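You operate a simulated robot arm through the tools that you are given. There is no shell and no other tool. Be economical: measure what you need, move in short steps, check, and stop when the job is done.

You are at the controls of a simulated two-armed robot. One attempt, no reset.

JOB
Give the sample its dose, then prove 70 % on the meter.
Fine: the dial is set; hold the white pump stand, one stroke. Stand the cup clear on the table, hold the orange stand to pull the probe, dip it and click it back in. Spill none, drop nothing. Set down upright: square cup.

The check looks at the end state, three seconds after you hand in, the way a careful person would. Anything else that was tipped, shoved, dropped, spilled or broken makes it a failure.

ROBOT AND FRAMES
Two 7-joint arms with two-finger parallel grippers on one trunk, on a base that drives. Base frame: it is fixed to the floor where the robot stands at the start and does not move with it; the origin is under the middle of the robot, x ahead of it, y to its left, z up; the surface under the hand at the start is at about z = 88. Lengths are in cm, angles in degrees, forces in N, time in s.
The left shoulder is at the start at [7, 16.3, 122], the right one opposite. With the tool pointing down near the work surface each hand reaches from about 38 to 88 cm from the robot's upright axis, wherever it stands, measured 20 degrees to its own side. Places, roughly: clamp knob [80, -60, 90]; dose dial [50, -10, 110]; flat lever [50, -20, 100]; lens (8x8x1 cm) [40, -60, 90]; sliding post [80, -30, 90]; steel table [60, -10, 90]; upright lever [80, 0, 100]. Payload 3.43 kg a hand.
The tool frame of a hand sits at the grasp point between the pads (the TCP): z along the fingers, y along the line on which they close. The tips reach 3.4 cm beyond it. Largest opening 12.8 cm; finger width 2.4, thickness 1.2; the body of the gripper, 4.8 by 13 cm, starts 9.6 cm behind the TCP.
Orientation is told as [roll, pitch, yaw] about the base's x, y, z axes, in that order, counted from this pose: with the fingers straight down and closing along the base's y, the tool's x points along the base's -x, its y along +y and its z along -z.

CONTROLS
- The arms move only by the tool servo_tool. It takes "left_series", "right_series" or both (then of equal length, played together; a hand with none holds still); each is one flat list of numbers, 7 for each row, row after row: the shift along the tool's x, y, z in cm, then the turn, a rotation vector about the tool's x, y, z in rad, then the finger opening in cm, from 0 to 12.8. In form: [x, y, z, ax, ay, az, grip, x, y, z, ax, ay, az, grip, ...]. A call has 1 to 20 rows; each row is the pose to reach, as a shift and turn from the pose commanded when the call began, along the tool's axes at that moment. Each row takes 0.2 s and may step no farther than 5 cm and 8.6 degrees from the row before; otherwise, or with a gripper value out of range, the whole call is refused. A pose out of reach is approached as far as the arm can. The call stops where the force on the tool passes 40 N (or 10 N more than at its start, if that is more) or the arm is blocked; 0.2 s more then pass. The fingers move at their own pace (about 15.3 cm/s each) and stop on an object; they squeeze with about 26 N. The grip force told is the motor's: it shows also when the fingers shut on nothing. Time passes only in rows, and 0.2 s behind the last, so rows that repeat a pose let the fingers close. It gives the time, the measured TCP pose, the force on the tool (base axes), the opening and the grip force at its end, in the units of the frame above (readings bear some noise), with the torque about the TCP (base axes, N m) and any sound that the robot's microphone picked up.
- Cameras (640 x 400 px; columns grow to the right, rows downward): "scene" is now at [14.1, -1.54, 145.61]; the picture's right is [-0.16, -0.99, 0.00], its down [-0.49, 0.08, -0.87] and it looks along [0.86, -0.14, -0.50] (base axes); focal length 214 px, centre (320, 200). "left" rides on the left gripper at [7.6, 1.1, -16] in its tool frame; the picture's right is [-0.15, 0.99, 0.00], its down [-0.88, -0.13, -0.46] and it looks along [-0.45, -0.07, 0.89] (tool axes); focal length 234 px, centre (320, 200). "right" rides on the right gripper at [7.6, -1.1, -16] in its tool frame; the picture's right is [0.15, 0.99, 0.00], its down [-0.88, 0.13, -0.46] and it looks along [-0.45, 0.07, 0.89] (tool axes); focal length 234 px, centre (320, 200). There is no depth. A picture from a camera that has moved, and an enlarged one, comes with that camera's place and axes in the base frame and with its lens.
- capture(camera): a new picture of that camera. It takes no simulated time.
- move_column(by): slides the trunk up (or, below 0, down) by that many cm; the arms and the scene camera ride with it, the base frame stays. It gives what a move gives, with no picture.
- steer(legs): drives the robot by 1 to 6 legs, each [ahead, left, turn to the left] in cm, cm and degrees, along the robot's own axes; the way and the turn of a leg run together, so that a leg with both is an arc; at most 150 cm and 180 degrees a leg. The arms and the cameras ride along, it lands a little off, and it stops where it bumps. It gives what a move gives.
- aim_head(pan, tilt): turns the head with the scene camera to pan (to the left, within 86 degrees either way) and tilt (down, from -29 to 69), counted from straight ahead of the robot. It gives what a move gives.
- zoom(camera, box): a new picture of the part [left, top, right, bottom] of that camera's present view, enlarged. It takes no simulated time.
- hand_in(): hands the job in; it is judged then, once.

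Go step by step. Nothing tells you exact positions but the pictures and the camera data: compare them with the known pose of the tool, close in by small moves and look again before you grip or let go. The budget is 120 turns and 108 pictures, counting those below and the enlarged ones. Unless the task says otherwise, let go and move clear before handing in.

The tools are called after ">>>" by a JSON object that holds its "api" and its "payload". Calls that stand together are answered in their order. servo_tool: Moves the arms, as the interface text tells. Its arguments: {"type":"object","properties":{"left_series":{"type":"array","items":{"type":"number"}},"right_series":{"type":"array","items":{"type":"number"}}},"required":[]} The other tools are called the same way: move_column (by) slides the trunk up or down; steer (legs) drives the base; aim_head (pan, tilt) turns the head that bears the scene camera; capture (camera) takes a picture; zoom (camera, box) takes an enlarged picture of a part of a camera's view; hand_in () hands the job in.

At the start:

```text
time: 0.0
left_tcp_pos: [51.89, 29.45, 129.71]
left_ee_rot: [0.0, 0.0, 0.0]
left_contact_force: [-0.4, 0.6, -0.5]
left_wrist_torque: [-0.03, 0.02, -0.04]
left_grip_width: 12.8
left_finger_force: 0.0
right_tcp_pos: [50.71, -11.98, 129.72]
right_ee_rot: [0.1, 0.0, -0.1]
right_contact_force: [0.3, -0.3, -0.3]
right_wrist_torque: [-0.03, -0.03, 0.0]
right_grip_width: 12.8
right_finger_force: 0.0
trunk travel left (down, up): [-70.0, 24.0]
robot x, y, heading: [-0.03, 0.04, -0.0]
head pan, tilt: [-9.2, 29.9]
```

scene: 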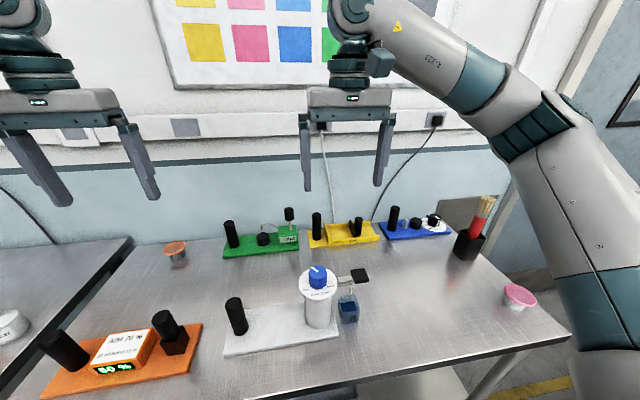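
right: 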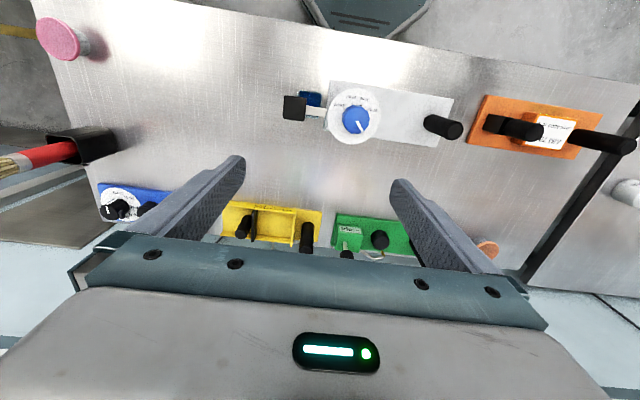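
left: 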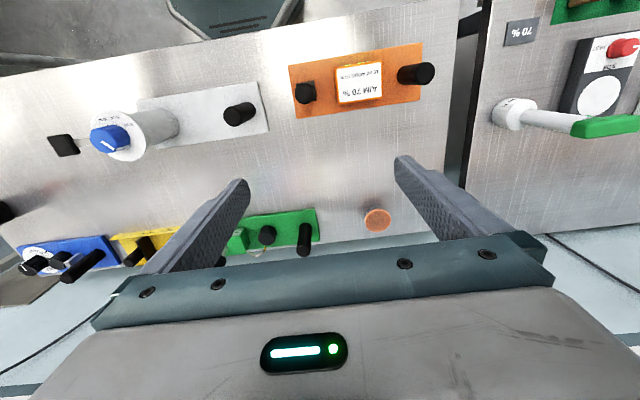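

I see the white pump stand with its blue dial, flat black lever and a cup under the spout, and the orange meter stand to its left. I'll zoom in on both first.

>>> {"api": "zoom", "payload": {"camera": "scene", "box": [210, 240, 400, 360]}}

>>> {"api": "zoom", "payload": {"camera": "scene", "box": [30, 290, 220, 400]}}

>>> {"api": "zoom", "payload": {"camera": "right", "box": [270, 60, 640, 180]}}

```text
3.33 times, centred on (305, 300) of scene
camera zoom: at [14.1, -1.54, 145.61], right [-0.16, -0.99, 0.0], down [-0.49, 0.08, -0.87], along [0.86, -0.14, -0.5], focal length 715 px, centre (370, -133)
```

zoom: 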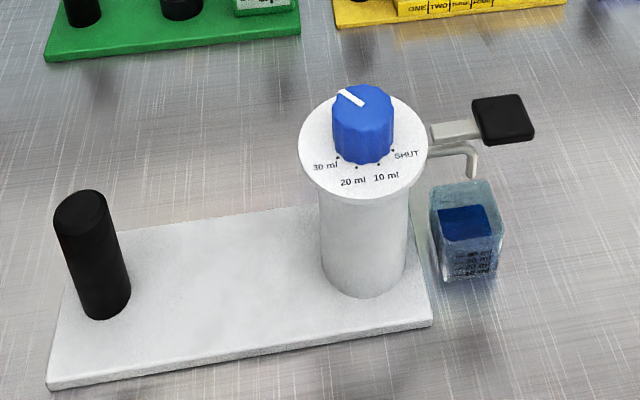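

```text
3.37 times, centred on (125, 345) of scene
camera zoom: at [14.1, -1.54, 145.61], right [-0.16, -0.99, 0.0], down [-0.49, 0.08, -0.87], along [0.86, -0.14, -0.5], focal length 722 px, centre (977, -288)
```

zoom: 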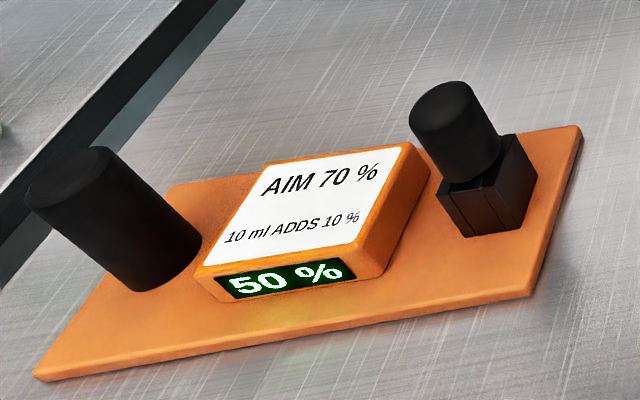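

```text
1.73 times, centred on (455, 120) of right
camera zoom: at [43.18, -13.09, 145.8], right [-0.15, 0.99, 0.0], down [0.88, 0.13, 0.46], along [0.45, 0.07, -0.89], focal length 405 px, centre (86, 338)
```

zoom: 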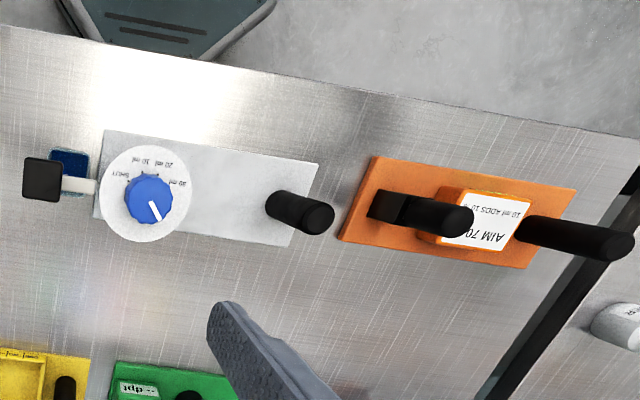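

The geometry puts the dial at about (47.6, -6.5, 107), the lever pad at (48.4, -16.8, 103), the pump handle at (47.5, 13.3, 101) and the probe grip at (45.7, 27.3, 101.5). The orange handle is at about (45.4, 46.9, 101). The meter reads 50 % and each 10 ml adds 10 %, so the dose is 20 ml. I'll check that the dial really agrees.

>>> {"api": "zoom", "payload": {"camera": "right", "box": [320, 80, 400, 150]}}

>>> {"api": "zoom", "payload": {"camera": "scene", "box": [290, 255, 370, 330]}}

>>> {"api": "zoom", "payload": {"camera": "left", "box": [40, 90, 200, 190]}}

>>> {"api": "zoom", "payload": {"camera": "left", "box": [280, 30, 460, 140]}}

```text
5.71 times, centred on (360, 115) of right
camera zoom: at [43.18, -13.09, 145.8], right [-0.15, 0.99, 0.0], down [0.88, 0.13, 0.46], along [0.45, 0.07, -0.89], focal length 1338 px, centre (91, 686)
```

zoom: 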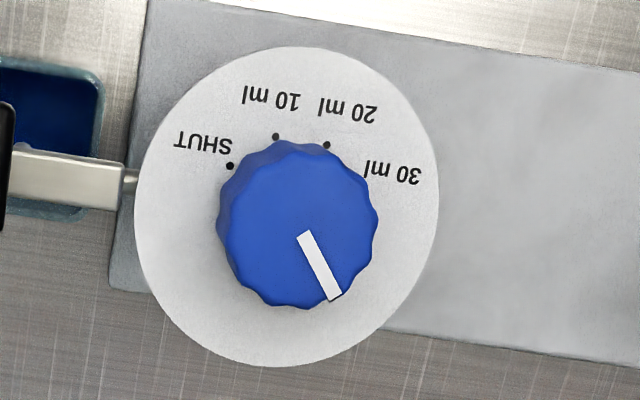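

```text
5.33 times, centred on (330, 292) of scene
camera zoom: at [14.1, -1.54, 145.61], right [-0.16, -0.99, 0.0], down [-0.49, 0.08, -0.87], along [0.86, -0.14, -0.5], focal length 1144 px, centre (267, -293)
```

zoom: 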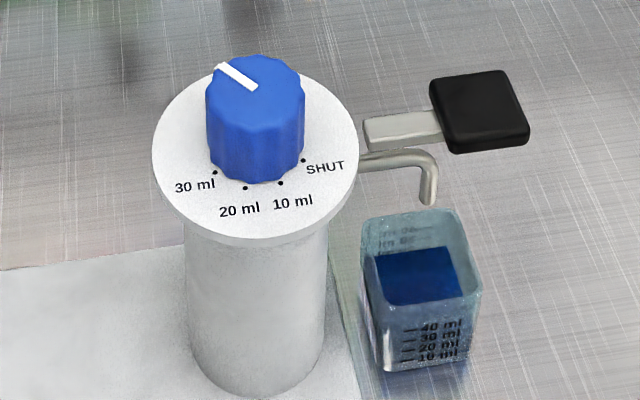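

```text
4.00 times, centred on (120, 140) of left
camera zoom: at [44.36, 30.72, 145.61], right [0.15, 0.99, 0.0], down [0.88, -0.13, 0.46], along [0.45, -0.07, -0.89], focal length 937 px, centre (1120, 440)
```

zoom: 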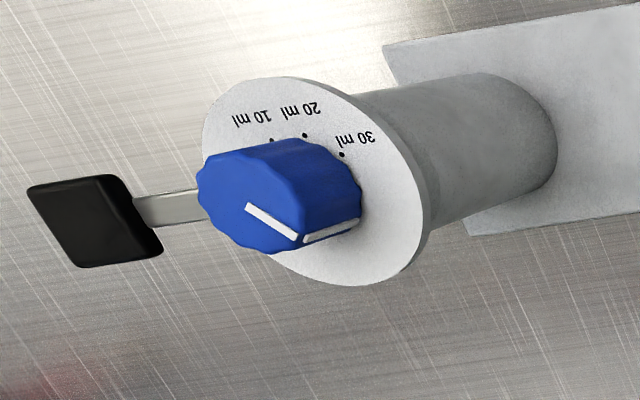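

```text
3.56 times, centred on (370, 85) of left
camera zoom: at [44.36, 30.72, 145.61], right [0.15, 0.99, 0.0], down [0.88, -0.13, 0.46], along [0.45, -0.07, -0.89], focal length 833 px, centre (142, 609)
```

zoom: 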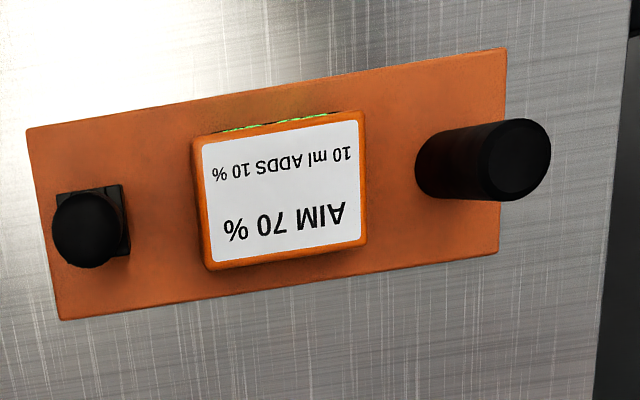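

The dial isn't set. Its white pointer points to the back, at no mark, so one stroke now would give the wrong dose. I'll hold the pump stand with the left hand, turn the dial to 20 ml with the right, then stroke. First the left hand goes over the pump handle.

>>> {"api": "servo_tool", "payload": {"left_series": [0.9, -3.2, 2.9, 0, 0, 0, 12.8, 1.7, -6.4, 5.9, 0, 0, 0, 10, 2.6, -9.7, 8.8, 0, 0, 0, 8, 3.4, -12.9, 11.8, 0, 0, 0, 8, 4.3, -16.1, 14.7, 0, 0, 0, 8, 4.3, -16.1, 14.7, 0, 0, 0, 8]}}

>>> {"api": "capture", "payload": {"camera": "left"}}

>>> {"api": "capture", "payload": {"camera": "scene"}}

```text
time: 1.4
left_tcp_pos: [47.51, 13.43, 115.11]
left_ee_rot: [0.0, 0.0, 0.1]
left_contact_force: [0.2, 0.0, -1.0]
left_wrist_torque: [-0.02, -0.07, 0.03]
left_grip_width: 8.0
left_finger_force: 0.0
right_tcp_pos: [50.58, -11.85, 129.74]
right_ee_rot: [0.0, 0.0, 0.0]
right_contact_force: [1.1, 0.8, 0.4]
right_wrist_torque: [0.0, -0.02, -0.01]
right_grip_width: 12.82
right_finger_force: 0.1
trunk travel left (down, up): [-70.0, 24.0]
robot x, y, heading: [0.31, -0.27, -0.1]
head pan, tilt: [-9.2, 29.9]
```

```text
97 pictures are left
camera left: at [39.96, 14.71, 130.94], right [0.14, 0.99, 0.0], down [0.88, -0.13, 0.46], along [0.45, -0.07, -0.89], focal length 234 px, centre (320, 200)
```

left: 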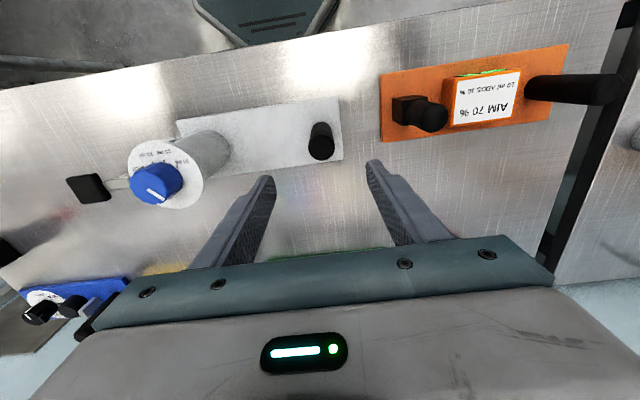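

```text
96 pictures are left
camera scene: at [14.04, -1.45, 145.62], right [-0.16, -0.99, 0.0], down [-0.49, 0.08, -0.87], along [0.86, -0.14, -0.5], focal length 214 px, centre (320, 200)
```

scene: 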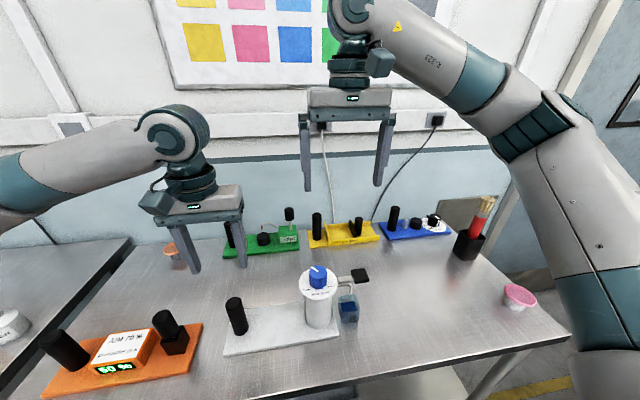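

The left hand is right above the pump handle. I'll go straight down around it, without gripping yet.

>>> {"api": "servo_tool", "payload": {"left_series": [-0.1, 0, 4.5, 0, 0, 0, 8, -0.1, 0, 9, 0, 0, 0, 8, -0.2, 0, 13.5, 0, 0, 0, 8, -0.2, 0, 17.7, 0, 0, 0, 8, -0.2, 0, 17.7, 0, 0, 0, 8]}}

>>> {"api": "capture", "payload": {"camera": "left"}}

>>> {"api": "zoom", "payload": {"camera": "scene", "box": [140, 200, 380, 360]}}

```text
time: 2.6
left_tcp_pos: [48.0, 13.36, 97.57]
left_ee_rot: [0.0, -0.1, 0.2]
left_contact_force: [0.6, 0.4, -0.2]
left_wrist_torque: [0.02, -0.04, 0.0]
left_grip_width: 8.0
left_finger_force: 0.1
right_tcp_pos: [50.69, -11.95, 129.78]
right_ee_rot: [0.0, 0.0, 0.0]
right_contact_force: [0.1, -0.8, 0.4]
right_wrist_torque: [0.0, -0.04, 0.0]
right_grip_width: 12.79
right_finger_force: 0.1
trunk travel left (down, up): [-70.0, 24.0]
robot x, y, heading: [0.1, -0.15, -0.1]
head pan, tilt: [-9.2, 29.9]
```

```text
95 pictures are left
camera left: at [40.28, 14.64, 113.5], right [0.15, 0.99, 0.0], down [0.88, -0.13, 0.46], along [0.45, -0.07, -0.89], focal length 234 px, centre (320, 200)
```

left: 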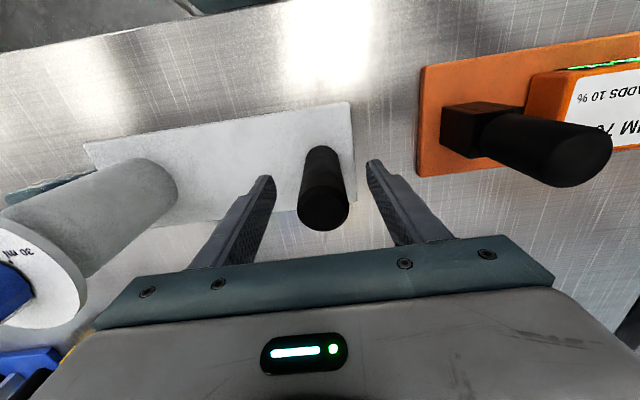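

```text
2.50 times, centred on (260, 280) of scene
camera zoom: at [14.05, -1.58, 145.62], right [-0.16, -0.99, 0.0], down [-0.49, 0.08, -0.87], along [0.86, -0.14, -0.5], focal length 536 px, centre (470, 0)
```

zoom: 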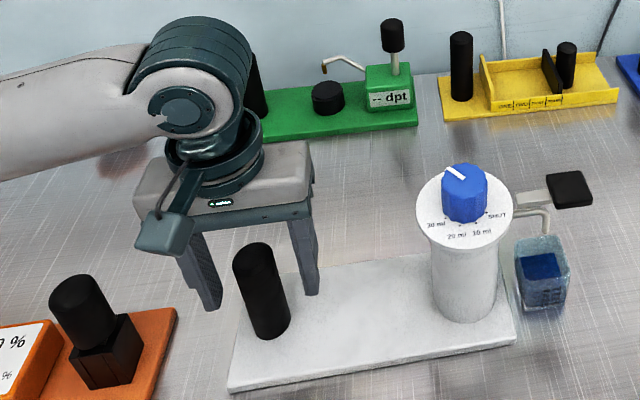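

The handle stands between the fingers, about 0.4 cm off centre. I'll correct that and close.

>>> {"api": "servo_tool", "payload": {"left_series": [0.5, 0.4, 0.3, 0, 0, 0, 8, 0.5, 0.4, 0.3, 0, 0, 0, 5, 0.5, 0.4, 0.3, 0, 0, 0, 3.8, 0.5, 0.4, 0.3, 0, 0, 0, 2, 0.5, 0.4, 0.3, 0, 0, 0, 2]}}

>>> {"api": "zoom", "payload": {"camera": "scene", "box": [140, 200, 380, 360]}}

```text
time: 3.8
left_tcp_pos: [47.38, 13.76, 97.35]
left_ee_rot: [-0.1, 0.0, 0.1]
left_contact_force: [0.3, -1.3, 1.2]
left_wrist_torque: [0.52, -0.09, -0.07]
left_grip_width: 3.55
left_finger_force: 25.5
right_tcp_pos: [50.77, -12.06, 129.82]
right_ee_rot: [0.0, -0.1, 0.1]
right_contact_force: [0.0, -0.2, 0.5]
right_wrist_torque: [0.01, 0.0, -0.01]
right_grip_width: 12.82
right_finger_force: 0.0
trunk travel left (down, up): [-70.0, 24.0]
robot x, y, heading: [0.13, -0.16, 0.2]
head pan, tilt: [-9.2, 29.9]
```

```text
2.50 times, centred on (260, 280) of scene
camera zoom: at [14.09, -1.57, 145.61], right [-0.16, -0.99, 0.0], down [-0.49, 0.08, -0.87], along [0.86, -0.14, -0.5], focal length 536 px, centre (470, 0)
```

zoom: 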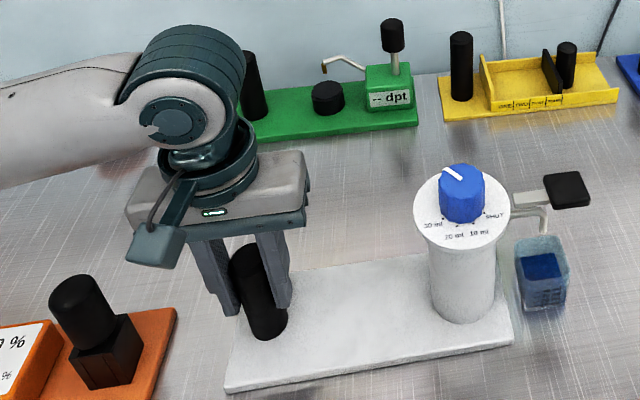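

The left hand holds the handle (3.55 cm wide). Next the right hand goes above the dial, pre-turned −60° to leave room for the ccw turn of about 124°.

>>> {"api": "servo_tool", "payload": {"right_series": [0.4, 0.7, 1.5, 0, 0, 0.131, 10, 0.8, 1.4, 3.0, 0, 0, 0.262, 9, 1.2, 2.1, 4.4, 0, 0, 0.393, 8, 1.6, 2.8, 5.9, 0, 0, 0.524, 7, 2.0, 3.5, 7.4, 0, 0, 0.655, 7, 2.4, 4.2, 8.9, 0, 0, 0.786, 7, 2.8, 4.9, 10.3, 0, 0, 0.917, 7, 3.2, 5.6, 11.8, 0, 0, 1.047, 7, 3.2, 5.6, 11.8, 0, 0, 1.047, 7]}}

>>> {"api": "capture", "payload": {"camera": "right"}}

>>> {"api": "capture", "payload": {"camera": "scene"}}

```text
time: 5.8
left_tcp_pos: [47.18, 13.82, 97.24]
left_ee_rot: [0.0, 0.0, 0.1]
left_contact_force: [-0.6, -0.2, 1.3]
left_wrist_torque: [0.62, -0.01, -0.01]
left_grip_width: 3.52
left_finger_force: 26.7
right_tcp_pos: [47.62, -6.53, 118.04]
right_ee_rot: [0.0, 0.0, -60.1]
right_contact_force: [0.5, -0.2, 0.7]
right_wrist_torque: [0.02, -0.04, 0.03]
right_grip_width: 7.01
right_finger_force: 0.1
trunk travel left (down, up): [-70.0, 24.0]
robot x, y, heading: [0.26, 0.19, 0.3]
head pan, tilt: [-9.2, 29.9]
```

```text
92 pictures are left
camera right: at [42.76, -0.41, 133.95], right [0.78, 0.62, 0.0], down [0.55, -0.7, 0.46], along [0.28, -0.36, -0.89], focal length 234 px, centre (320, 200)
```

right: 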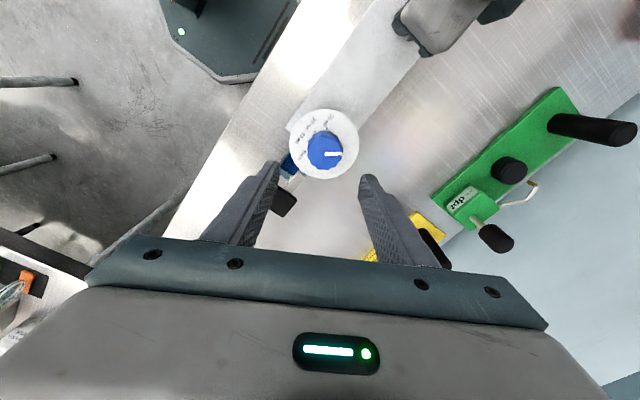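

```text
91 pictures are left
camera scene: at [14.08, -1.56, 145.61], right [-0.16, -0.99, 0.0], down [-0.49, 0.08, -0.87], along [0.86, -0.14, -0.5], focal length 214 px, centre (320, 200)
```

scene: 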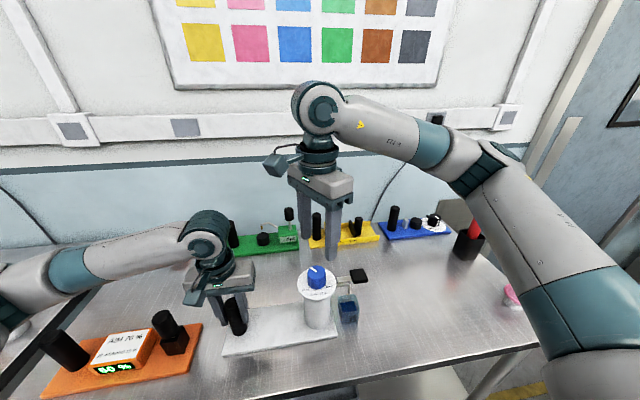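

The right hand is above the knob, now at about (47.6, -6.1). I'll lower the tips to just above the knob's height and look.

>>> {"api": "servo_tool", "payload": {"right_series": [0.2, 0.1, 3.5, 0, 0, 0, 7, 0.3, 0.15, 7, 0, 0, 0, 7, 0.3, 0.15, 7, 0, 0, 0, 7]}}

>>> {"api": "capture", "payload": {"camera": "right"}}

>>> {"api": "zoom", "payload": {"camera": "scene", "box": [250, 190, 400, 340]}}

```text
time: 6.6
left_tcp_pos: [47.29, 13.88, 97.35]
left_ee_rot: [-0.1, 0.0, 0.1]
left_contact_force: [0.1, -0.1, 1.4]
left_wrist_torque: [0.59, 0.08, -0.03]
left_grip_width: 3.53
left_finger_force: 25.3
right_tcp_pos: [47.46, -6.19, 110.94]
right_ee_rot: [0.0, 0.0, -59.9]
right_contact_force: [0.6, -0.2, -0.1]
right_wrist_torque: [0.04, -0.01, 0.0]
right_grip_width: 7.01
right_finger_force: 0.1
trunk travel left (down, up): [-70.0, 24.0]
robot x, y, heading: [-0.12, -0.09, 0.1]
head pan, tilt: [-9.2, 29.9]
```

```text
90 pictures are left
camera right: at [42.75, -0.12, 127.07], right [0.78, 0.62, 0.0], down [0.55, -0.7, 0.46], along [0.28, -0.36, -0.89], focal length 234 px, centre (320, 200)
```

right: 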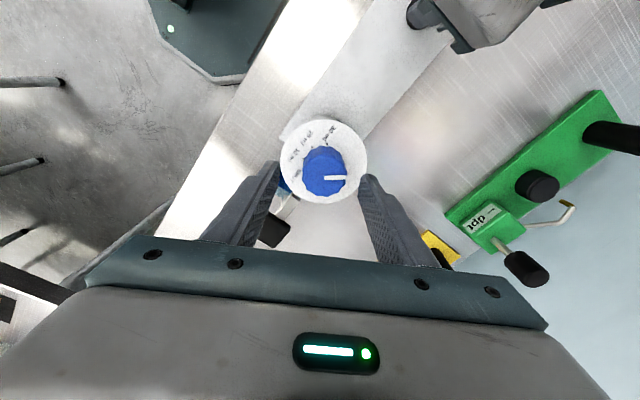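

```text
2.67 times, centred on (325, 265) of scene
camera zoom: at [14.09, -1.56, 145.61], right [-0.16, -0.99, 0.0], down [-0.49, 0.08, -0.87], along [0.86, -0.14, -0.5], focal length 572 px, centre (307, 27)
```

zoom: 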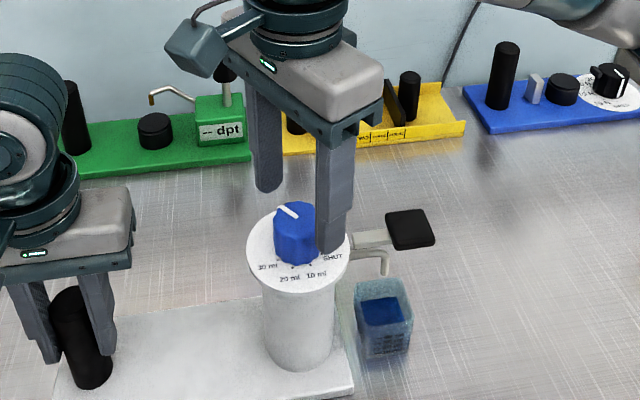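

The knob lies between the fingers, about 0.4 cm off. I'll correct and lower beside it, stopping on any contact.

>>> {"api": "servo_tool", "payload": {"right_series": [0.3, 0.3, 0.8, 0, 0, 0, 7, 0.35, 0.3, 1.6, 0, 0, 0, 7, 0.35, 0.3, 2.3, 0, 0, 0, 7, 0.35, 0.3, 2.3, 0, 0, 0, 7]}}

>>> {"api": "zoom", "payload": {"camera": "right", "box": [220, 80, 420, 230]}}

>>> {"api": "zoom", "payload": {"camera": "scene", "box": [280, 230, 360, 300]}}

```text
time: 7.6
left_tcp_pos: [47.37, 13.86, 97.37]
left_ee_rot: [0.1, -0.1, 0.2]
left_contact_force: [0.0, -0.3, 1.9]
left_wrist_torque: [0.66, -0.01, 0.01]
left_grip_width: 3.54
left_finger_force: 25.6
right_tcp_pos: [47.52, -5.63, 108.74]
right_ee_rot: [0.0, 0.0, -60.0]
right_contact_force: [0.6, 0.1, 0.4]
right_wrist_torque: [-0.02, 0.01, 0.0]
right_grip_width: 7.01
right_finger_force: 0.1
trunk travel left (down, up): [-70.0, 24.0]
robot x, y, heading: [0.1, -0.02, -0.3]
head pan, tilt: [-9.2, 29.9]
```

```text
2.67 times, centred on (320, 155) of right
camera zoom: at [42.83, 0.34, 124.75], right [0.78, 0.62, 0.0], down [0.55, -0.7, 0.46], along [0.28, -0.36, -0.89], focal length 624 px, centre (320, 320)
```

zoom: 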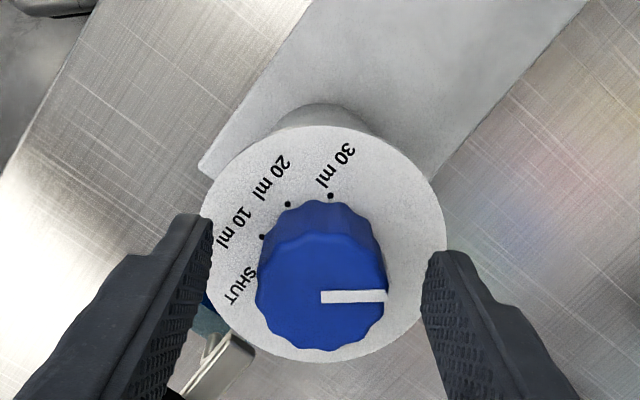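

```text
5.71 times, centred on (320, 265) of scene
camera zoom: at [14.09, -1.56, 145.61], right [-0.16, -0.99, 0.0], down [-0.49, 0.08, -0.87], along [0.86, -0.14, -0.5], focal length 1226 px, centre (320, -171)
```

zoom: 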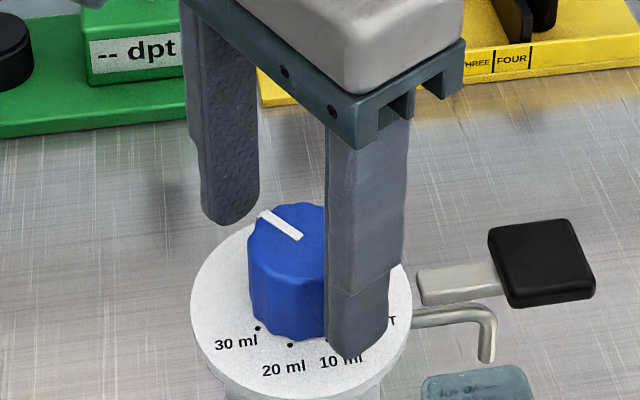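

The fingers are centred on the knob. I'll close on it and check the force before turning.

>>> {"api": "servo_tool", "payload": {"right_series": [0, 0, 0, 0, 0, 0, 5, 0, 0, 0, 0, 0, 0, 3.5, 0, 0, 0, 0, 0, 0, 3, 0, 0, 0, 0, 0, 0, 3]}}

>>> {"api": "zoom", "payload": {"camera": "right", "box": [220, 80, 420, 230]}}

```text
time: 8.6
left_tcp_pos: [47.27, 13.79, 97.16]
left_ee_rot: [-0.1, 0.0, -0.1]
left_contact_force: [-1.5, -5.6, 1.9]
left_wrist_torque: [0.79, -0.17, -0.16]
left_grip_width: 3.57
left_finger_force: 25.8
right_tcp_pos: [47.57, -5.65, 108.77]
right_ee_rot: [0.0, 0.1, -59.9]
right_contact_force: [0.6, 5.0, 0.2]
right_wrist_torque: [0.22, -0.07, 0.03]
right_grip_width: 4.08
right_finger_force: 26.0
trunk travel left (down, up): [-70.0, 24.0]
robot x, y, heading: [-0.01, -0.09, -0.2]
head pan, tilt: [-9.2, 29.9]
```

```text
2.67 times, centred on (320, 155) of right
camera zoom: at [42.83, 0.36, 124.76], right [0.78, 0.62, 0.0], down [0.55, -0.7, 0.46], along [0.28, -0.36, -0.89], focal length 624 px, centre (320, 320)
```

zoom: 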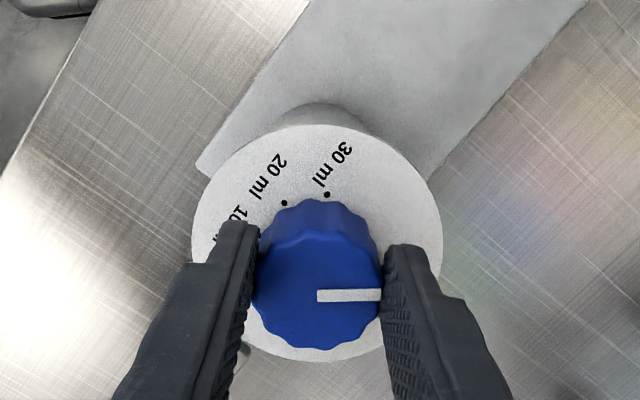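

Good grip. I'll turn ccw 65° first and check that the pointer follows.

>>> {"api": "servo_tool", "payload": {"right_series": [0, 0, 0, 0, 0, -0.14, 3, 0, 0, 0, 0, 0, -0.28, 3, 0, 0, 0, 0, 0, -0.42, 3, 0, 0, 0, 0, 0, -0.56, 3, 0, 0, 0, 0, 0, -0.7, 3, 0, 0, 0, 0, 0, -0.84, 3, 0, 0, 0, 0, 0, -0.98, 3, 0, 0, 0, 0, 0, -1.12, 3, 0, 0, 0, 0, 0, -1.12, 3]}}

>>> {"api": "capture", "payload": {"camera": "right"}}

```text
time: 10.4
left_tcp_pos: [47.29, 14.03, 97.31]
left_ee_rot: [0.3, 0.0, 0.2]
left_contact_force: [-0.8, 2.2, 2.9]
left_wrist_torque: [-0.85, 0.02, 0.01]
left_grip_width: 3.57
left_finger_force: 25.7
right_tcp_pos: [47.7, -5.95, 108.76]
right_ee_rot: [-0.5, -0.1, 0.9]
right_contact_force: [-1.2, -3.6, 0.3]
right_wrist_torque: [0.21, 0.07, -0.02]
right_grip_width: 4.1
right_finger_force: 26.0
trunk travel left (down, up): [-70.0, 24.0]
robot x, y, heading: [-0.15, -0.03, 0.1]
head pan, tilt: [-9.2, 29.9]
stopped in row 8 (right hand): the force on the tool passed its limit at 41 N (the readings are from after the stop); the commanded pose is now the measured one
```

```text
85 pictures are left
camera right: at [40.09, -7.05, 124.73], right [-0.16, 0.99, -0.01], down [0.88, 0.15, 0.46], along [0.45, 0.07, -0.89], focal length 234 px, centre (320, 200)
```

right: 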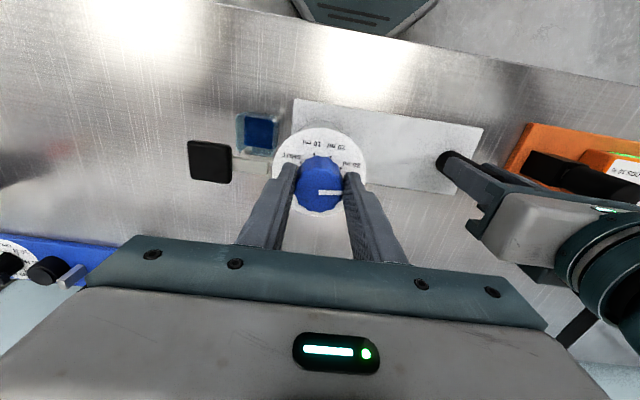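

It turned about 60° and then the hands strained against each other briefly; now it's relaxed. Checking the angle up close.

>>> {"api": "zoom", "payload": {"camera": "right", "box": [220, 90, 420, 230]}}

>>> {"api": "zoom", "payload": {"camera": "scene", "box": [210, 240, 400, 360]}}

```text
2.86 times, centred on (320, 160) of right
camera zoom: at [40.09, -7.05, 124.73], right [-0.16, 0.99, -0.01], down [0.88, 0.15, 0.46], along [0.45, 0.07, -0.89], focal length 669 px, centre (320, 314)
```

zoom: 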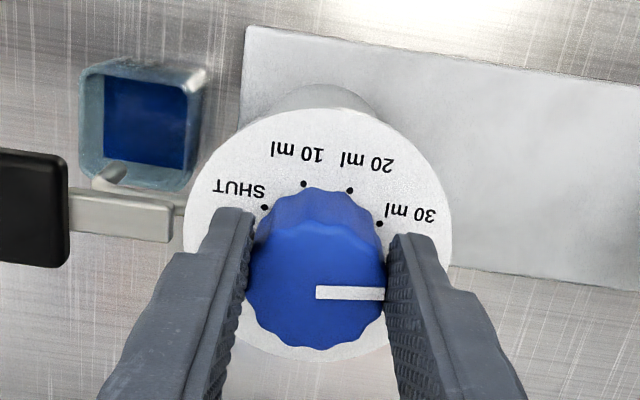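

```text
3.33 times, centred on (305, 300) of scene
camera zoom: at [14.07, -1.55, 145.61], right [-0.16, -0.99, 0.0], down [-0.49, 0.08, -0.87], along [0.86, -0.14, -0.5], focal length 715 px, centre (370, -133)
```

zoom: 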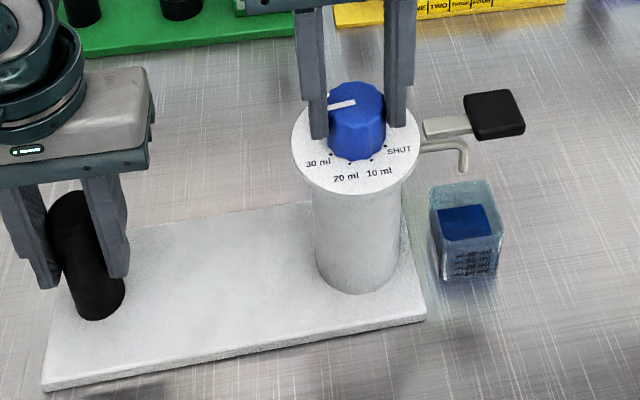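

The dots are 40° apart and the pointer still needs 61° ccw to reach 20 ml. The spout is still over the cup. I'll continue the turn.

>>> {"api": "servo_tool", "payload": {"right_series": [0, 0, 0, 0, 0, -0.13, 3, 0, 0, 0, 0, 0, -0.26, 3, 0, 0, 0, 0, 0, -0.39, 3, 0, 0, 0, 0, 0, -0.52, 3, 0, 0, 0, 0, 0, -0.65, 3, 0, 0, 0, 0, 0, -0.78, 3, 0, 0, 0, 0, 0, -0.91, 3, 0, 0, 0, 0, 0, -1.03, 3, 0, 0, 0, 0, 0, -1.03, 3]}}

>>> {"api": "zoom", "payload": {"camera": "right", "box": [220, 90, 420, 230]}}

>>> {"api": "zoom", "payload": {"camera": "scene", "box": [210, 240, 400, 360]}}

```text
time: 12.4
left_tcp_pos: [47.28, 14.08, 97.15]
left_ee_rot: [0.1, 0.0, 0.0]
left_contact_force: [-1.3, 7.3, 5.4]
left_wrist_torque: [-0.76, 0.27, -0.04]
left_grip_width: 3.57
left_finger_force: 26.0
right_tcp_pos: [47.58, -5.76, 108.72]
right_ee_rot: [-0.2, 0.4, 60.2]
right_contact_force: [0.4, -6.7, -0.7]
right_wrist_torque: [-0.22, -0.03, -0.12]
right_grip_width: 4.09
right_finger_force: 25.7
trunk travel left (down, up): [-70.0, 24.0]
robot x, y, heading: [-0.07, 0.33, -0.0]
head pan, tilt: [-9.2, 29.9]
```

```text
2.86 times, centred on (320, 160) of right
camera zoom: at [44.8, -12.81, 124.8], right [-0.93, 0.37, 0.0], down [0.33, 0.83, 0.45], along [0.17, 0.42, -0.89], focal length 669 px, centre (320, 314)
```

zoom: 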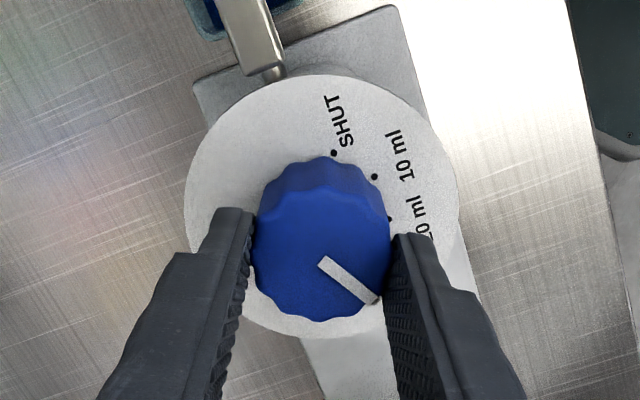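

```text
3.33 times, centred on (305, 300) of scene
camera zoom: at [14.08, -1.54, 145.6], right [-0.16, -0.99, 0.0], down [-0.49, 0.08, -0.87], along [0.86, -0.14, -0.5], focal length 715 px, centre (370, -133)
```

zoom: 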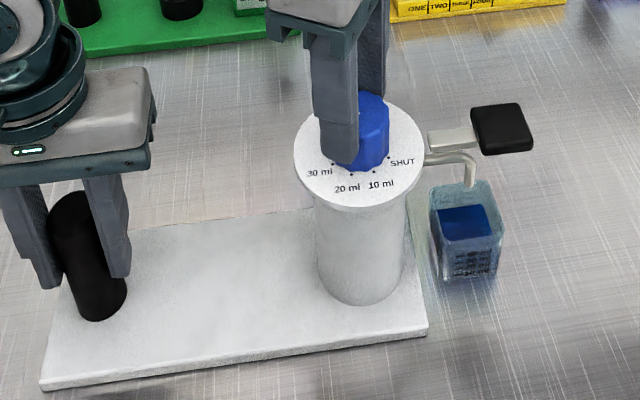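

The hand slipped on the knob partway. The pointer is now at 30 ml, so it needs 40° more. I'll open, turn the hand back to about 0°, and look.

>>> {"api": "servo_tool", "payload": {"right_series": [0, 0, 0, 0, 0, 0, 7, 0, 0, 0, 0, 0, 0, 7, 0, 0, 0, 0, 0, 0.13, 7, 0, 0, 0, 0, 0, 0.26, 7, 0, 0, 0, 0, 0, 0.39, 7, 0, 0, 0, 0, 0, 0.52, 7, 0, 0, 0, 0, 0, 0.65, 7, 0, 0, 0, 0, 0, 0.78, 7, 0, 0, 0, 0, 0, 0.91, 7, 0, 0, 0, 0, 0, 1.04, 7, 0, 0, 0, 0, 0, 1.04, 7]}}

>>> {"api": "zoom", "payload": {"camera": "right", "box": [220, 90, 420, 230]}}

>>> {"api": "zoom", "payload": {"camera": "scene", "box": [280, 230, 360, 300]}}

```text
time: 14.8
left_tcp_pos: [47.12, 14.01, 97.25]
left_ee_rot: [0.3, 0.0, 0.1]
left_contact_force: [0.9, -1.3, 2.7]
left_wrist_torque: [-0.98, -0.16, 0.08]
left_grip_width: 3.54
left_finger_force: 25.9
right_tcp_pos: [47.59, -6.0, 108.8]
right_ee_rot: [-0.4, -0.3, 0.2]
right_contact_force: [-0.1, 0.1, -0.5]
right_wrist_torque: [-0.01, 0.02, -0.02]
right_grip_width: 7.02
right_finger_force: 0.0
trunk travel left (down, up): [-70.0, 24.0]
robot x, y, heading: [-0.07, -0.1, -0.3]
head pan, tilt: [-9.2, 29.9]
```

```text
2.86 times, centred on (320, 160) of right
camera zoom: at [40.05, -6.99, 124.76], right [-0.15, 0.99, -0.01], down [0.88, 0.14, 0.46], along [0.45, 0.06, -0.89], focal length 669 px, centre (320, 314)
```

zoom: 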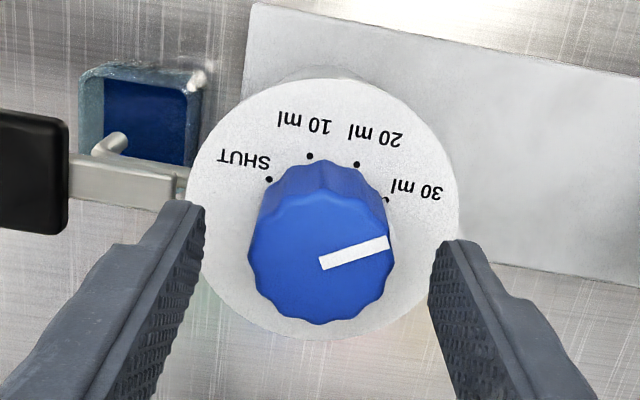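

```text
5.71 times, centred on (320, 265) of scene
camera zoom: at [14.09, -1.55, 145.61], right [-0.16, -0.99, 0.0], down [-0.49, 0.08, -0.87], along [0.86, -0.14, -0.5], focal length 1226 px, centre (320, -171)
```

zoom: 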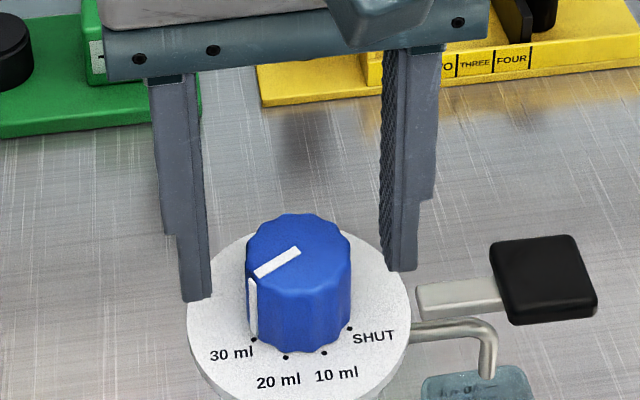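

The pointer sits at 30 ml and the stand has shifted about 0.6 cm toward me, with the spout still well over the cup. I'll recentre, go slightly deeper, regrip and turn 41°.

>>> {"api": "servo_tool", "payload": {"right_series": [0.6, 0.05, 0.15, 0, 0, 0, 7, 0.6, 0.05, 0.35, 0, 0, 0, 7, 0.6, 0.05, 0.35, 0, 0, 0, 4.5, 0.6, 0.05, 0.35, 0, 0, 0, 3, 0.6, 0.05, 0.35, 0, 0, 0, 3, 0.6, 0.05, 0.35, 0, 0, -0.09, 3, 0.6, 0.05, 0.35, 0, 0, -0.18, 3, 0.6, 0.05, 0.35, 0, 0, -0.27, 3, 0.6, 0.05, 0.35, 0, 0, -0.36, 3, 0.6, 0.05, 0.35, 0, 0, -0.45, 3, 0.6, 0.05, 0.35, 0, 0, -0.54, 3, 0.6, 0.05, 0.35, 0, 0, -0.63, 3, 0.6, 0.05, 0.35, 0, 0, -0.72, 3, 0.6, 0.05, 0.35, 0, 0, -0.72, 3]}}

>>> {"api": "zoom", "payload": {"camera": "right", "box": [220, 90, 420, 230]}}

>>> {"api": "zoom", "payload": {"camera": "scene", "box": [210, 240, 400, 360]}}

```text
time: 17.3
left_tcp_pos: [47.25, 14.4, 97.18]
left_ee_rot: [0.7, 0.0, 0.4]
left_contact_force: [-2.6, 20.3, 4.4]
left_wrist_torque: [-1.55, 0.07, 0.04]
left_grip_width: 3.62
left_finger_force: 26.6
right_tcp_pos: [47.12, -6.38, 108.35]
right_ee_rot: [-1.2, 0.5, 32.5]
right_contact_force: [1.8, -22.5, 0.3]
right_wrist_torque: [-0.39, -0.07, -0.44]
right_grip_width: 4.11
right_finger_force: 9.7
trunk travel left (down, up): [-70.0, 24.0]
robot x, y, heading: [-0.09, 0.09, 0.1]
head pan, tilt: [-9.2, 29.9]
stopped in row 12 (right hand): the force on the tool passed its limit at 41 N (the readings are from after the stop); the commanded pose is now the measured one
```

```text
2.86 times, centred on (320, 160) of right
camera zoom: at [41.37, -11.05, 124.46], right [-0.66, 0.76, -0.02], down [0.67, 0.59, 0.45], along [0.35, 0.28, -0.89], focal length 669 px, centre (320, 314)
```

zoom: 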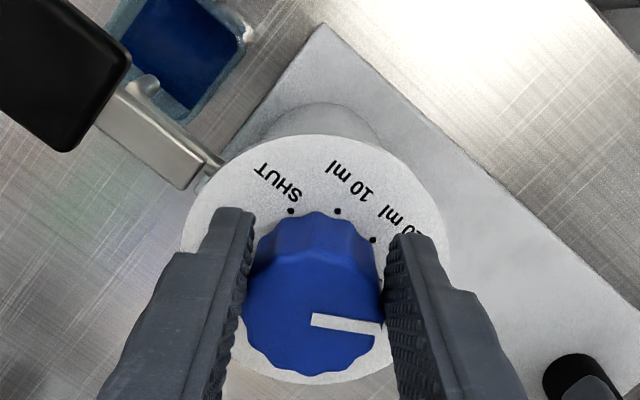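

```text
3.33 times, centred on (305, 300) of scene
camera zoom: at [14.06, -1.58, 145.61], right [-0.16, -0.99, 0.0], down [-0.49, 0.08, -0.87], along [0.86, -0.14, -0.5], focal length 715 px, centre (370, -133)
```

zoom: 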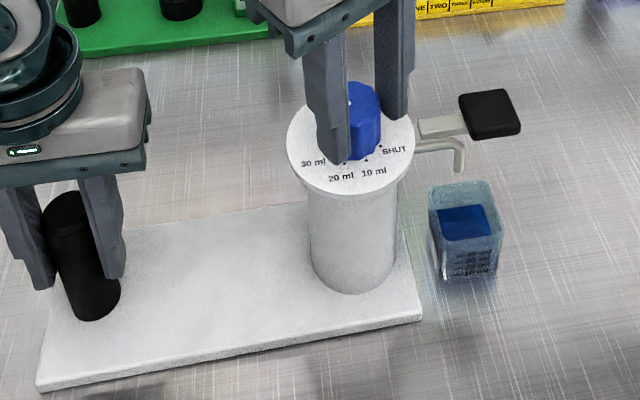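

The detent reaction swings the stand around the round handle, because the knob can slide between the fingers along x. I'll regrip with the fingers on the front and back of the knob (yaw about −85°), which blocks that swing.

>>> {"api": "servo_tool", "payload": {"right_series": [0, 0, 0, 0, 0, 0, 8.5, 0, 0, 0, 0, 0, 0, 8.5, -0.8, 0, -0.2, 0, 0, 0, 8.5, -0.8, 0, -0.2, 0, 0, 0.14, 8.5, -0.8, 0, -0.2, 0, 0, 0.28, 8.5, -0.8, 0, -0.2, 0, 0, 0.42, 8.5, -0.8, 0, -0.2, 0, 0, 0.56, 8.5, -0.8, 0, -0.2, 0, 0, 0.7, 8.5, -0.8, 0, -0.2, 0, 0, 0.84, 8.5, -0.8, 0, -0.2, 0, 0, 0.98, 8.5, -0.8, 0, -0.2, 0, 0, 1.12, 8.5, -0.8, 0, -0.2, 0, 0, 1.26, 8.5, -0.8, 0, -0.2, 0, 0, 1.4, 8.5, -0.8, 0, -0.2, 0, 0, 1.54, 8.5, -0.8, 0, -0.2, 0, 0, 1.68, 8.5, -0.8, 0, -0.2, 0, 0, 1.82, 8.5, -0.8, 0, -0.2, 0, 0, 1.96, 8.5, -0.8, 0, -0.2, 0, 0, 2.06, 8.5, -0.8, 0, -0.2, 0, 0, 2.06, 8.5]}}

>>> {"api": "zoom", "payload": {"camera": "right", "box": [220, 90, 420, 230]}}

>>> {"api": "zoom", "payload": {"camera": "scene", "box": [210, 220, 400, 350]}}

```text
time: 21.3
left_tcp_pos: [47.27, 14.15, 97.19]
left_ee_rot: [0.4, 0.1, 0.3]
left_contact_force: [-0.1, -1.6, 3.7]
left_wrist_torque: [-1.32, -0.01, -0.05]
left_grip_width: 3.59
left_finger_force: 25.9
right_tcp_pos: [47.9, -5.74, 108.65]
right_ee_rot: [0.1, -0.9, -85.4]
right_contact_force: [0.4, -0.1, 0.1]
right_wrist_torque: [0.0, 0.04, 0.0]
right_grip_width: 8.53
right_finger_force: 0.1
trunk travel left (down, up): [-70.0, 24.0]
robot x, y, heading: [0.01, 0.0, -0.3]
head pan, tilt: [-9.2, 29.9]
```

```text
2.86 times, centred on (320, 160) of right
camera zoom: at [46.0, 2.02, 124.48], right [0.97, 0.23, 0.0], down [0.2, -0.86, 0.47], along [0.11, -0.46, -0.88], focal length 669 px, centre (320, 314)
```

zoom: 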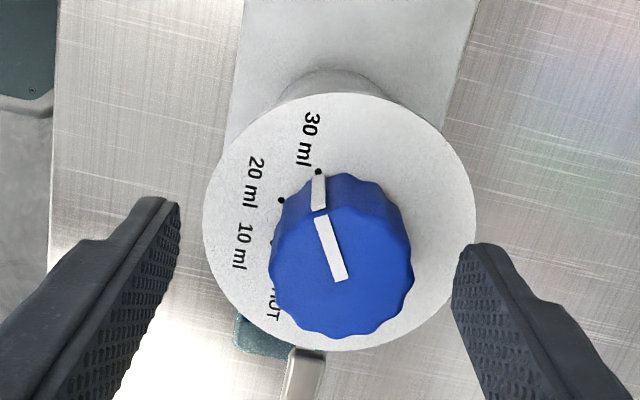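

```text
3.08 times, centred on (305, 285) of scene
camera zoom: at [14.07, -1.56, 145.61], right [-0.16, -0.99, 0.0], down [-0.49, 0.08, -0.87], along [0.86, -0.14, -0.5], focal length 660 px, centre (366, -62)
```

zoom: 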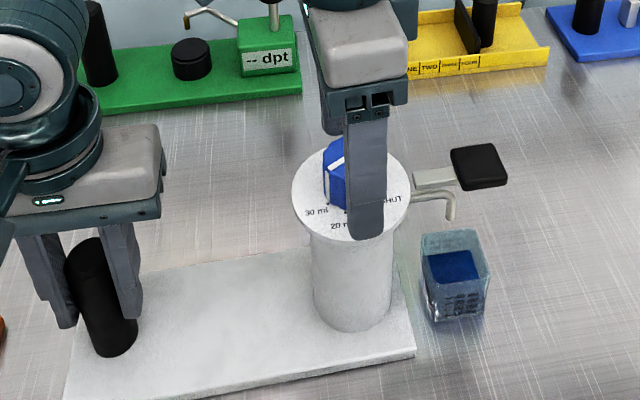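

The pointer is exactly on the 30 ml dot. I'll close here, which also nudges the stand back into line, then turn 41°.

>>> {"api": "servo_tool", "payload": {"right_series": [0, 0, 0.3, 0, 0, 0, 6, 0, 0, 0.3, 0, 0, 0, 4.5, 0, 0, 0.3, 0, 0, 0, 3, 0, 0, 0.3, 0, 0, 0, 3, 0, -0.2, 0.3, 0, 0, 0, 3, 0, -0.2, 0.3, 0, 0, -0.09, 3, 0, -0.2, 0.3, 0, 0, -0.18, 3, 0, -0.2, 0.3, 0, 0, -0.27, 3, 0, -0.2, 0.3, 0, 0, -0.36, 3, 0, -0.2, 0.3, 0, 0, -0.45, 3, 0, -0.2, 0.3, 0, 0, -0.54, 3, 0, -0.2, 0.3, 0, 0, -0.63, 3, 0, -0.2, 0.3, 0, 0, -0.72, 3, 0, -0.2, 0.3, 0, 0, -0.72, 3]}}

>>> {"api": "zoom", "payload": {"camera": "right", "box": [220, 90, 420, 230]}}

>>> {"api": "zoom", "payload": {"camera": "scene", "box": [210, 220, 400, 350]}}

```text
time: 24.3
left_tcp_pos: [47.34, 14.22, 97.24]
left_ee_rot: [0.5, 0.0, 0.2]
left_contact_force: [-4.1, 1.3, 4.3]
left_wrist_torque: [-1.22, -0.1, -0.07]
left_grip_width: 3.59
left_finger_force: 26.0
right_tcp_pos: [47.69, -5.7, 108.13]
right_ee_rot: [-0.4, -0.8, -44.0]
right_contact_force: [3.6, -1.3, -0.3]
right_wrist_torque: [0.16, -0.2, -0.69]
right_grip_width: 4.09
right_finger_force: 26.0
trunk travel left (down, up): [-70.0, 24.0]
robot x, y, heading: [0.04, 0.12, 0.1]
head pan, tilt: [-9.2, 29.9]
```

```text
2.86 times, centred on (320, 160) of right
camera zoom: at [41.38, -0.94, 124.16], right [0.58, 0.81, -0.01], down [0.72, -0.51, 0.47], along [0.37, -0.28, -0.89], focal length 669 px, centre (320, 314)
```

zoom: 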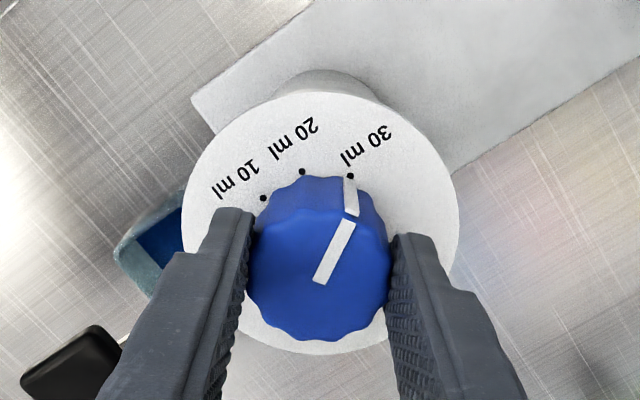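

```text
3.08 times, centred on (305, 285) of scene
camera zoom: at [14.09, -1.54, 145.61], right [-0.16, -0.99, 0.0], down [-0.49, 0.08, -0.87], along [0.86, -0.14, -0.5], focal length 660 px, centre (366, -62)
```

zoom: 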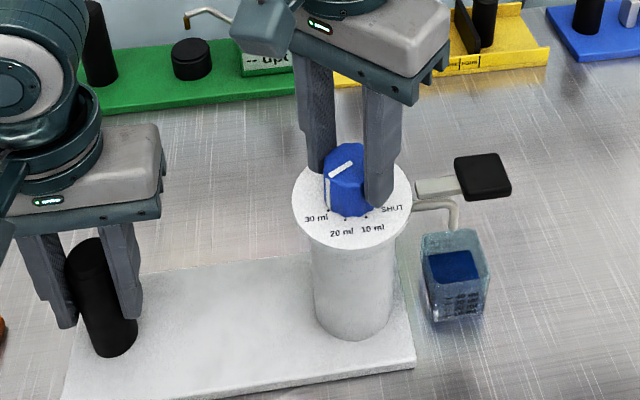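

It slipped through the whole 41°: the knob sits rigidly on 30 ml, by a strong detent or a stop. I'll turn 25° the other way to find out which.

>>> {"api": "servo_tool", "payload": {"right_series": [0, 0, 0, 0, 0, 0.09, 3, 0, 0, 0, 0, 0, 0.18, 3, 0, 0, 0, 0, 0, 0.27, 3, 0, 0, 0, 0, 0, 0.36, 3, 0, 0, 0, 0, 0, 0.45, 3, 0, 0, 0, 0, 0, 0.45, 3]}}

>>> {"api": "zoom", "payload": {"camera": "right", "box": [220, 90, 420, 230]}}

```text
time: 25.7
left_tcp_pos: [47.43, 14.11, 97.08]
left_ee_rot: [0.5, 0.1, 0.3]
left_contact_force: [-0.2, -6.5, 6.6]
left_wrist_torque: [-1.25, -0.05, 0.05]
left_grip_width: 3.56
left_finger_force: 26.3
right_tcp_pos: [47.54, -5.64, 108.27]
right_ee_rot: [-0.1, -0.7, -69.9]
right_contact_force: [1.3, 5.7, -2.2]
right_wrist_torque: [0.25, -0.02, -0.05]
right_grip_width: 4.09
right_finger_force: 25.9
trunk travel left (down, up): [-70.0, 24.0]
robot x, y, heading: [0.26, 0.02, -0.3]
head pan, tilt: [-9.2, 29.9]
```

```text
2.86 times, centred on (320, 160) of right
camera zoom: at [43.94, 1.3, 124.16], right [0.88, 0.48, -0.01], down [0.42, -0.78, 0.47], along [0.22, -0.41, -0.88], focal length 669 px, centre (320, 314)
```

zoom: 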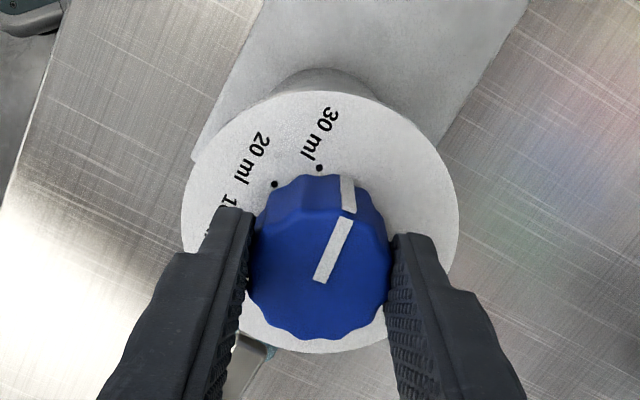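

It moves freely clockwise, so 30 ml is a hard stop on that side and 20 ml must be reached clockwise the long way, about 255° past SHUT and 10. I'll ratchet: open, turn the hand to +60°, regrip and turn clockwise.

>>> {"api": "servo_tool", "payload": {"right_series": [0, 0, 0, 0, 0, 0, 7, 0, 0, 0, 0, 0, 0, 7, 0, 0, 0, 0, 0, -0.145, 7, 0, 0, 0, 0, 0, -0.29, 7, 0, 0, 0, 0, 0, -0.435, 7, 0, 0, 0, 0, 0, -0.58, 7, 0, 0, 0, 0, 0, -0.725, 7, 0, 0, 0, 0, 0, -0.87, 7, 0, 0, 0, 0, 0, -1.015, 7, 0, 0, 0, 0, 0, -1.16, 7, 0, 0, 0, 0, 0, -1.305, 7, 0, 0, 0, 0, 0, -1.45, 7, 0, 0, 0, 0, 0, -1.595, 7, 0, 0, 0, 0, 0, -1.74, 7, 0, 0, 0, 0, 0, -1.885, 7, 0, 0, 0, 0, 0, -2.03, 7, 0, 0, 0, 0, 0, -2.175, 7, 0, 0, 0, 0, 0, -2.32, 7, 0, 0, 0, 0, 0, -2.32, 7]}}

>>> {"api": "zoom", "payload": {"camera": "right", "box": [220, 90, 420, 230]}}

```text
time: 29.7
left_tcp_pos: [47.27, 14.21, 97.28]
left_ee_rot: [0.5, 0.1, 0.2]
left_contact_force: [1.0, 0.2, 2.7]
left_wrist_torque: [-1.23, -0.09, 0.07]
left_grip_width: 3.58
left_finger_force: 25.7
right_tcp_pos: [47.62, -5.63, 108.42]
right_ee_rot: [-0.5, 0.7, 63.1]
right_contact_force: [-0.7, -0.9, 0.0]
right_wrist_torque: [0.0, 0.0, 0.05]
right_grip_width: 7.03
right_finger_force: 0.1
trunk travel left (down, up): [-70.0, 24.0]
robot x, y, heading: [-0.36, -0.02, -0.1]
head pan, tilt: [-9.2, 29.9]
```

```text
2.86 times, centred on (320, 160) of right
camera zoom: at [45.15, -12.72, 124.41], right [-0.95, 0.31, -0.01], down [0.28, 0.85, 0.44], along [0.15, 0.42, -0.9], focal length 669 px, centre (320, 314)
```

zoom: 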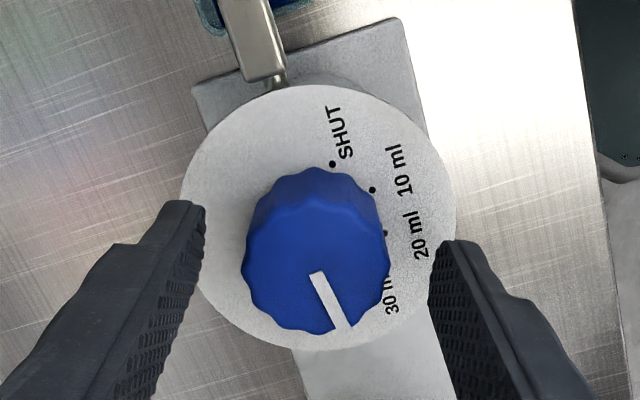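

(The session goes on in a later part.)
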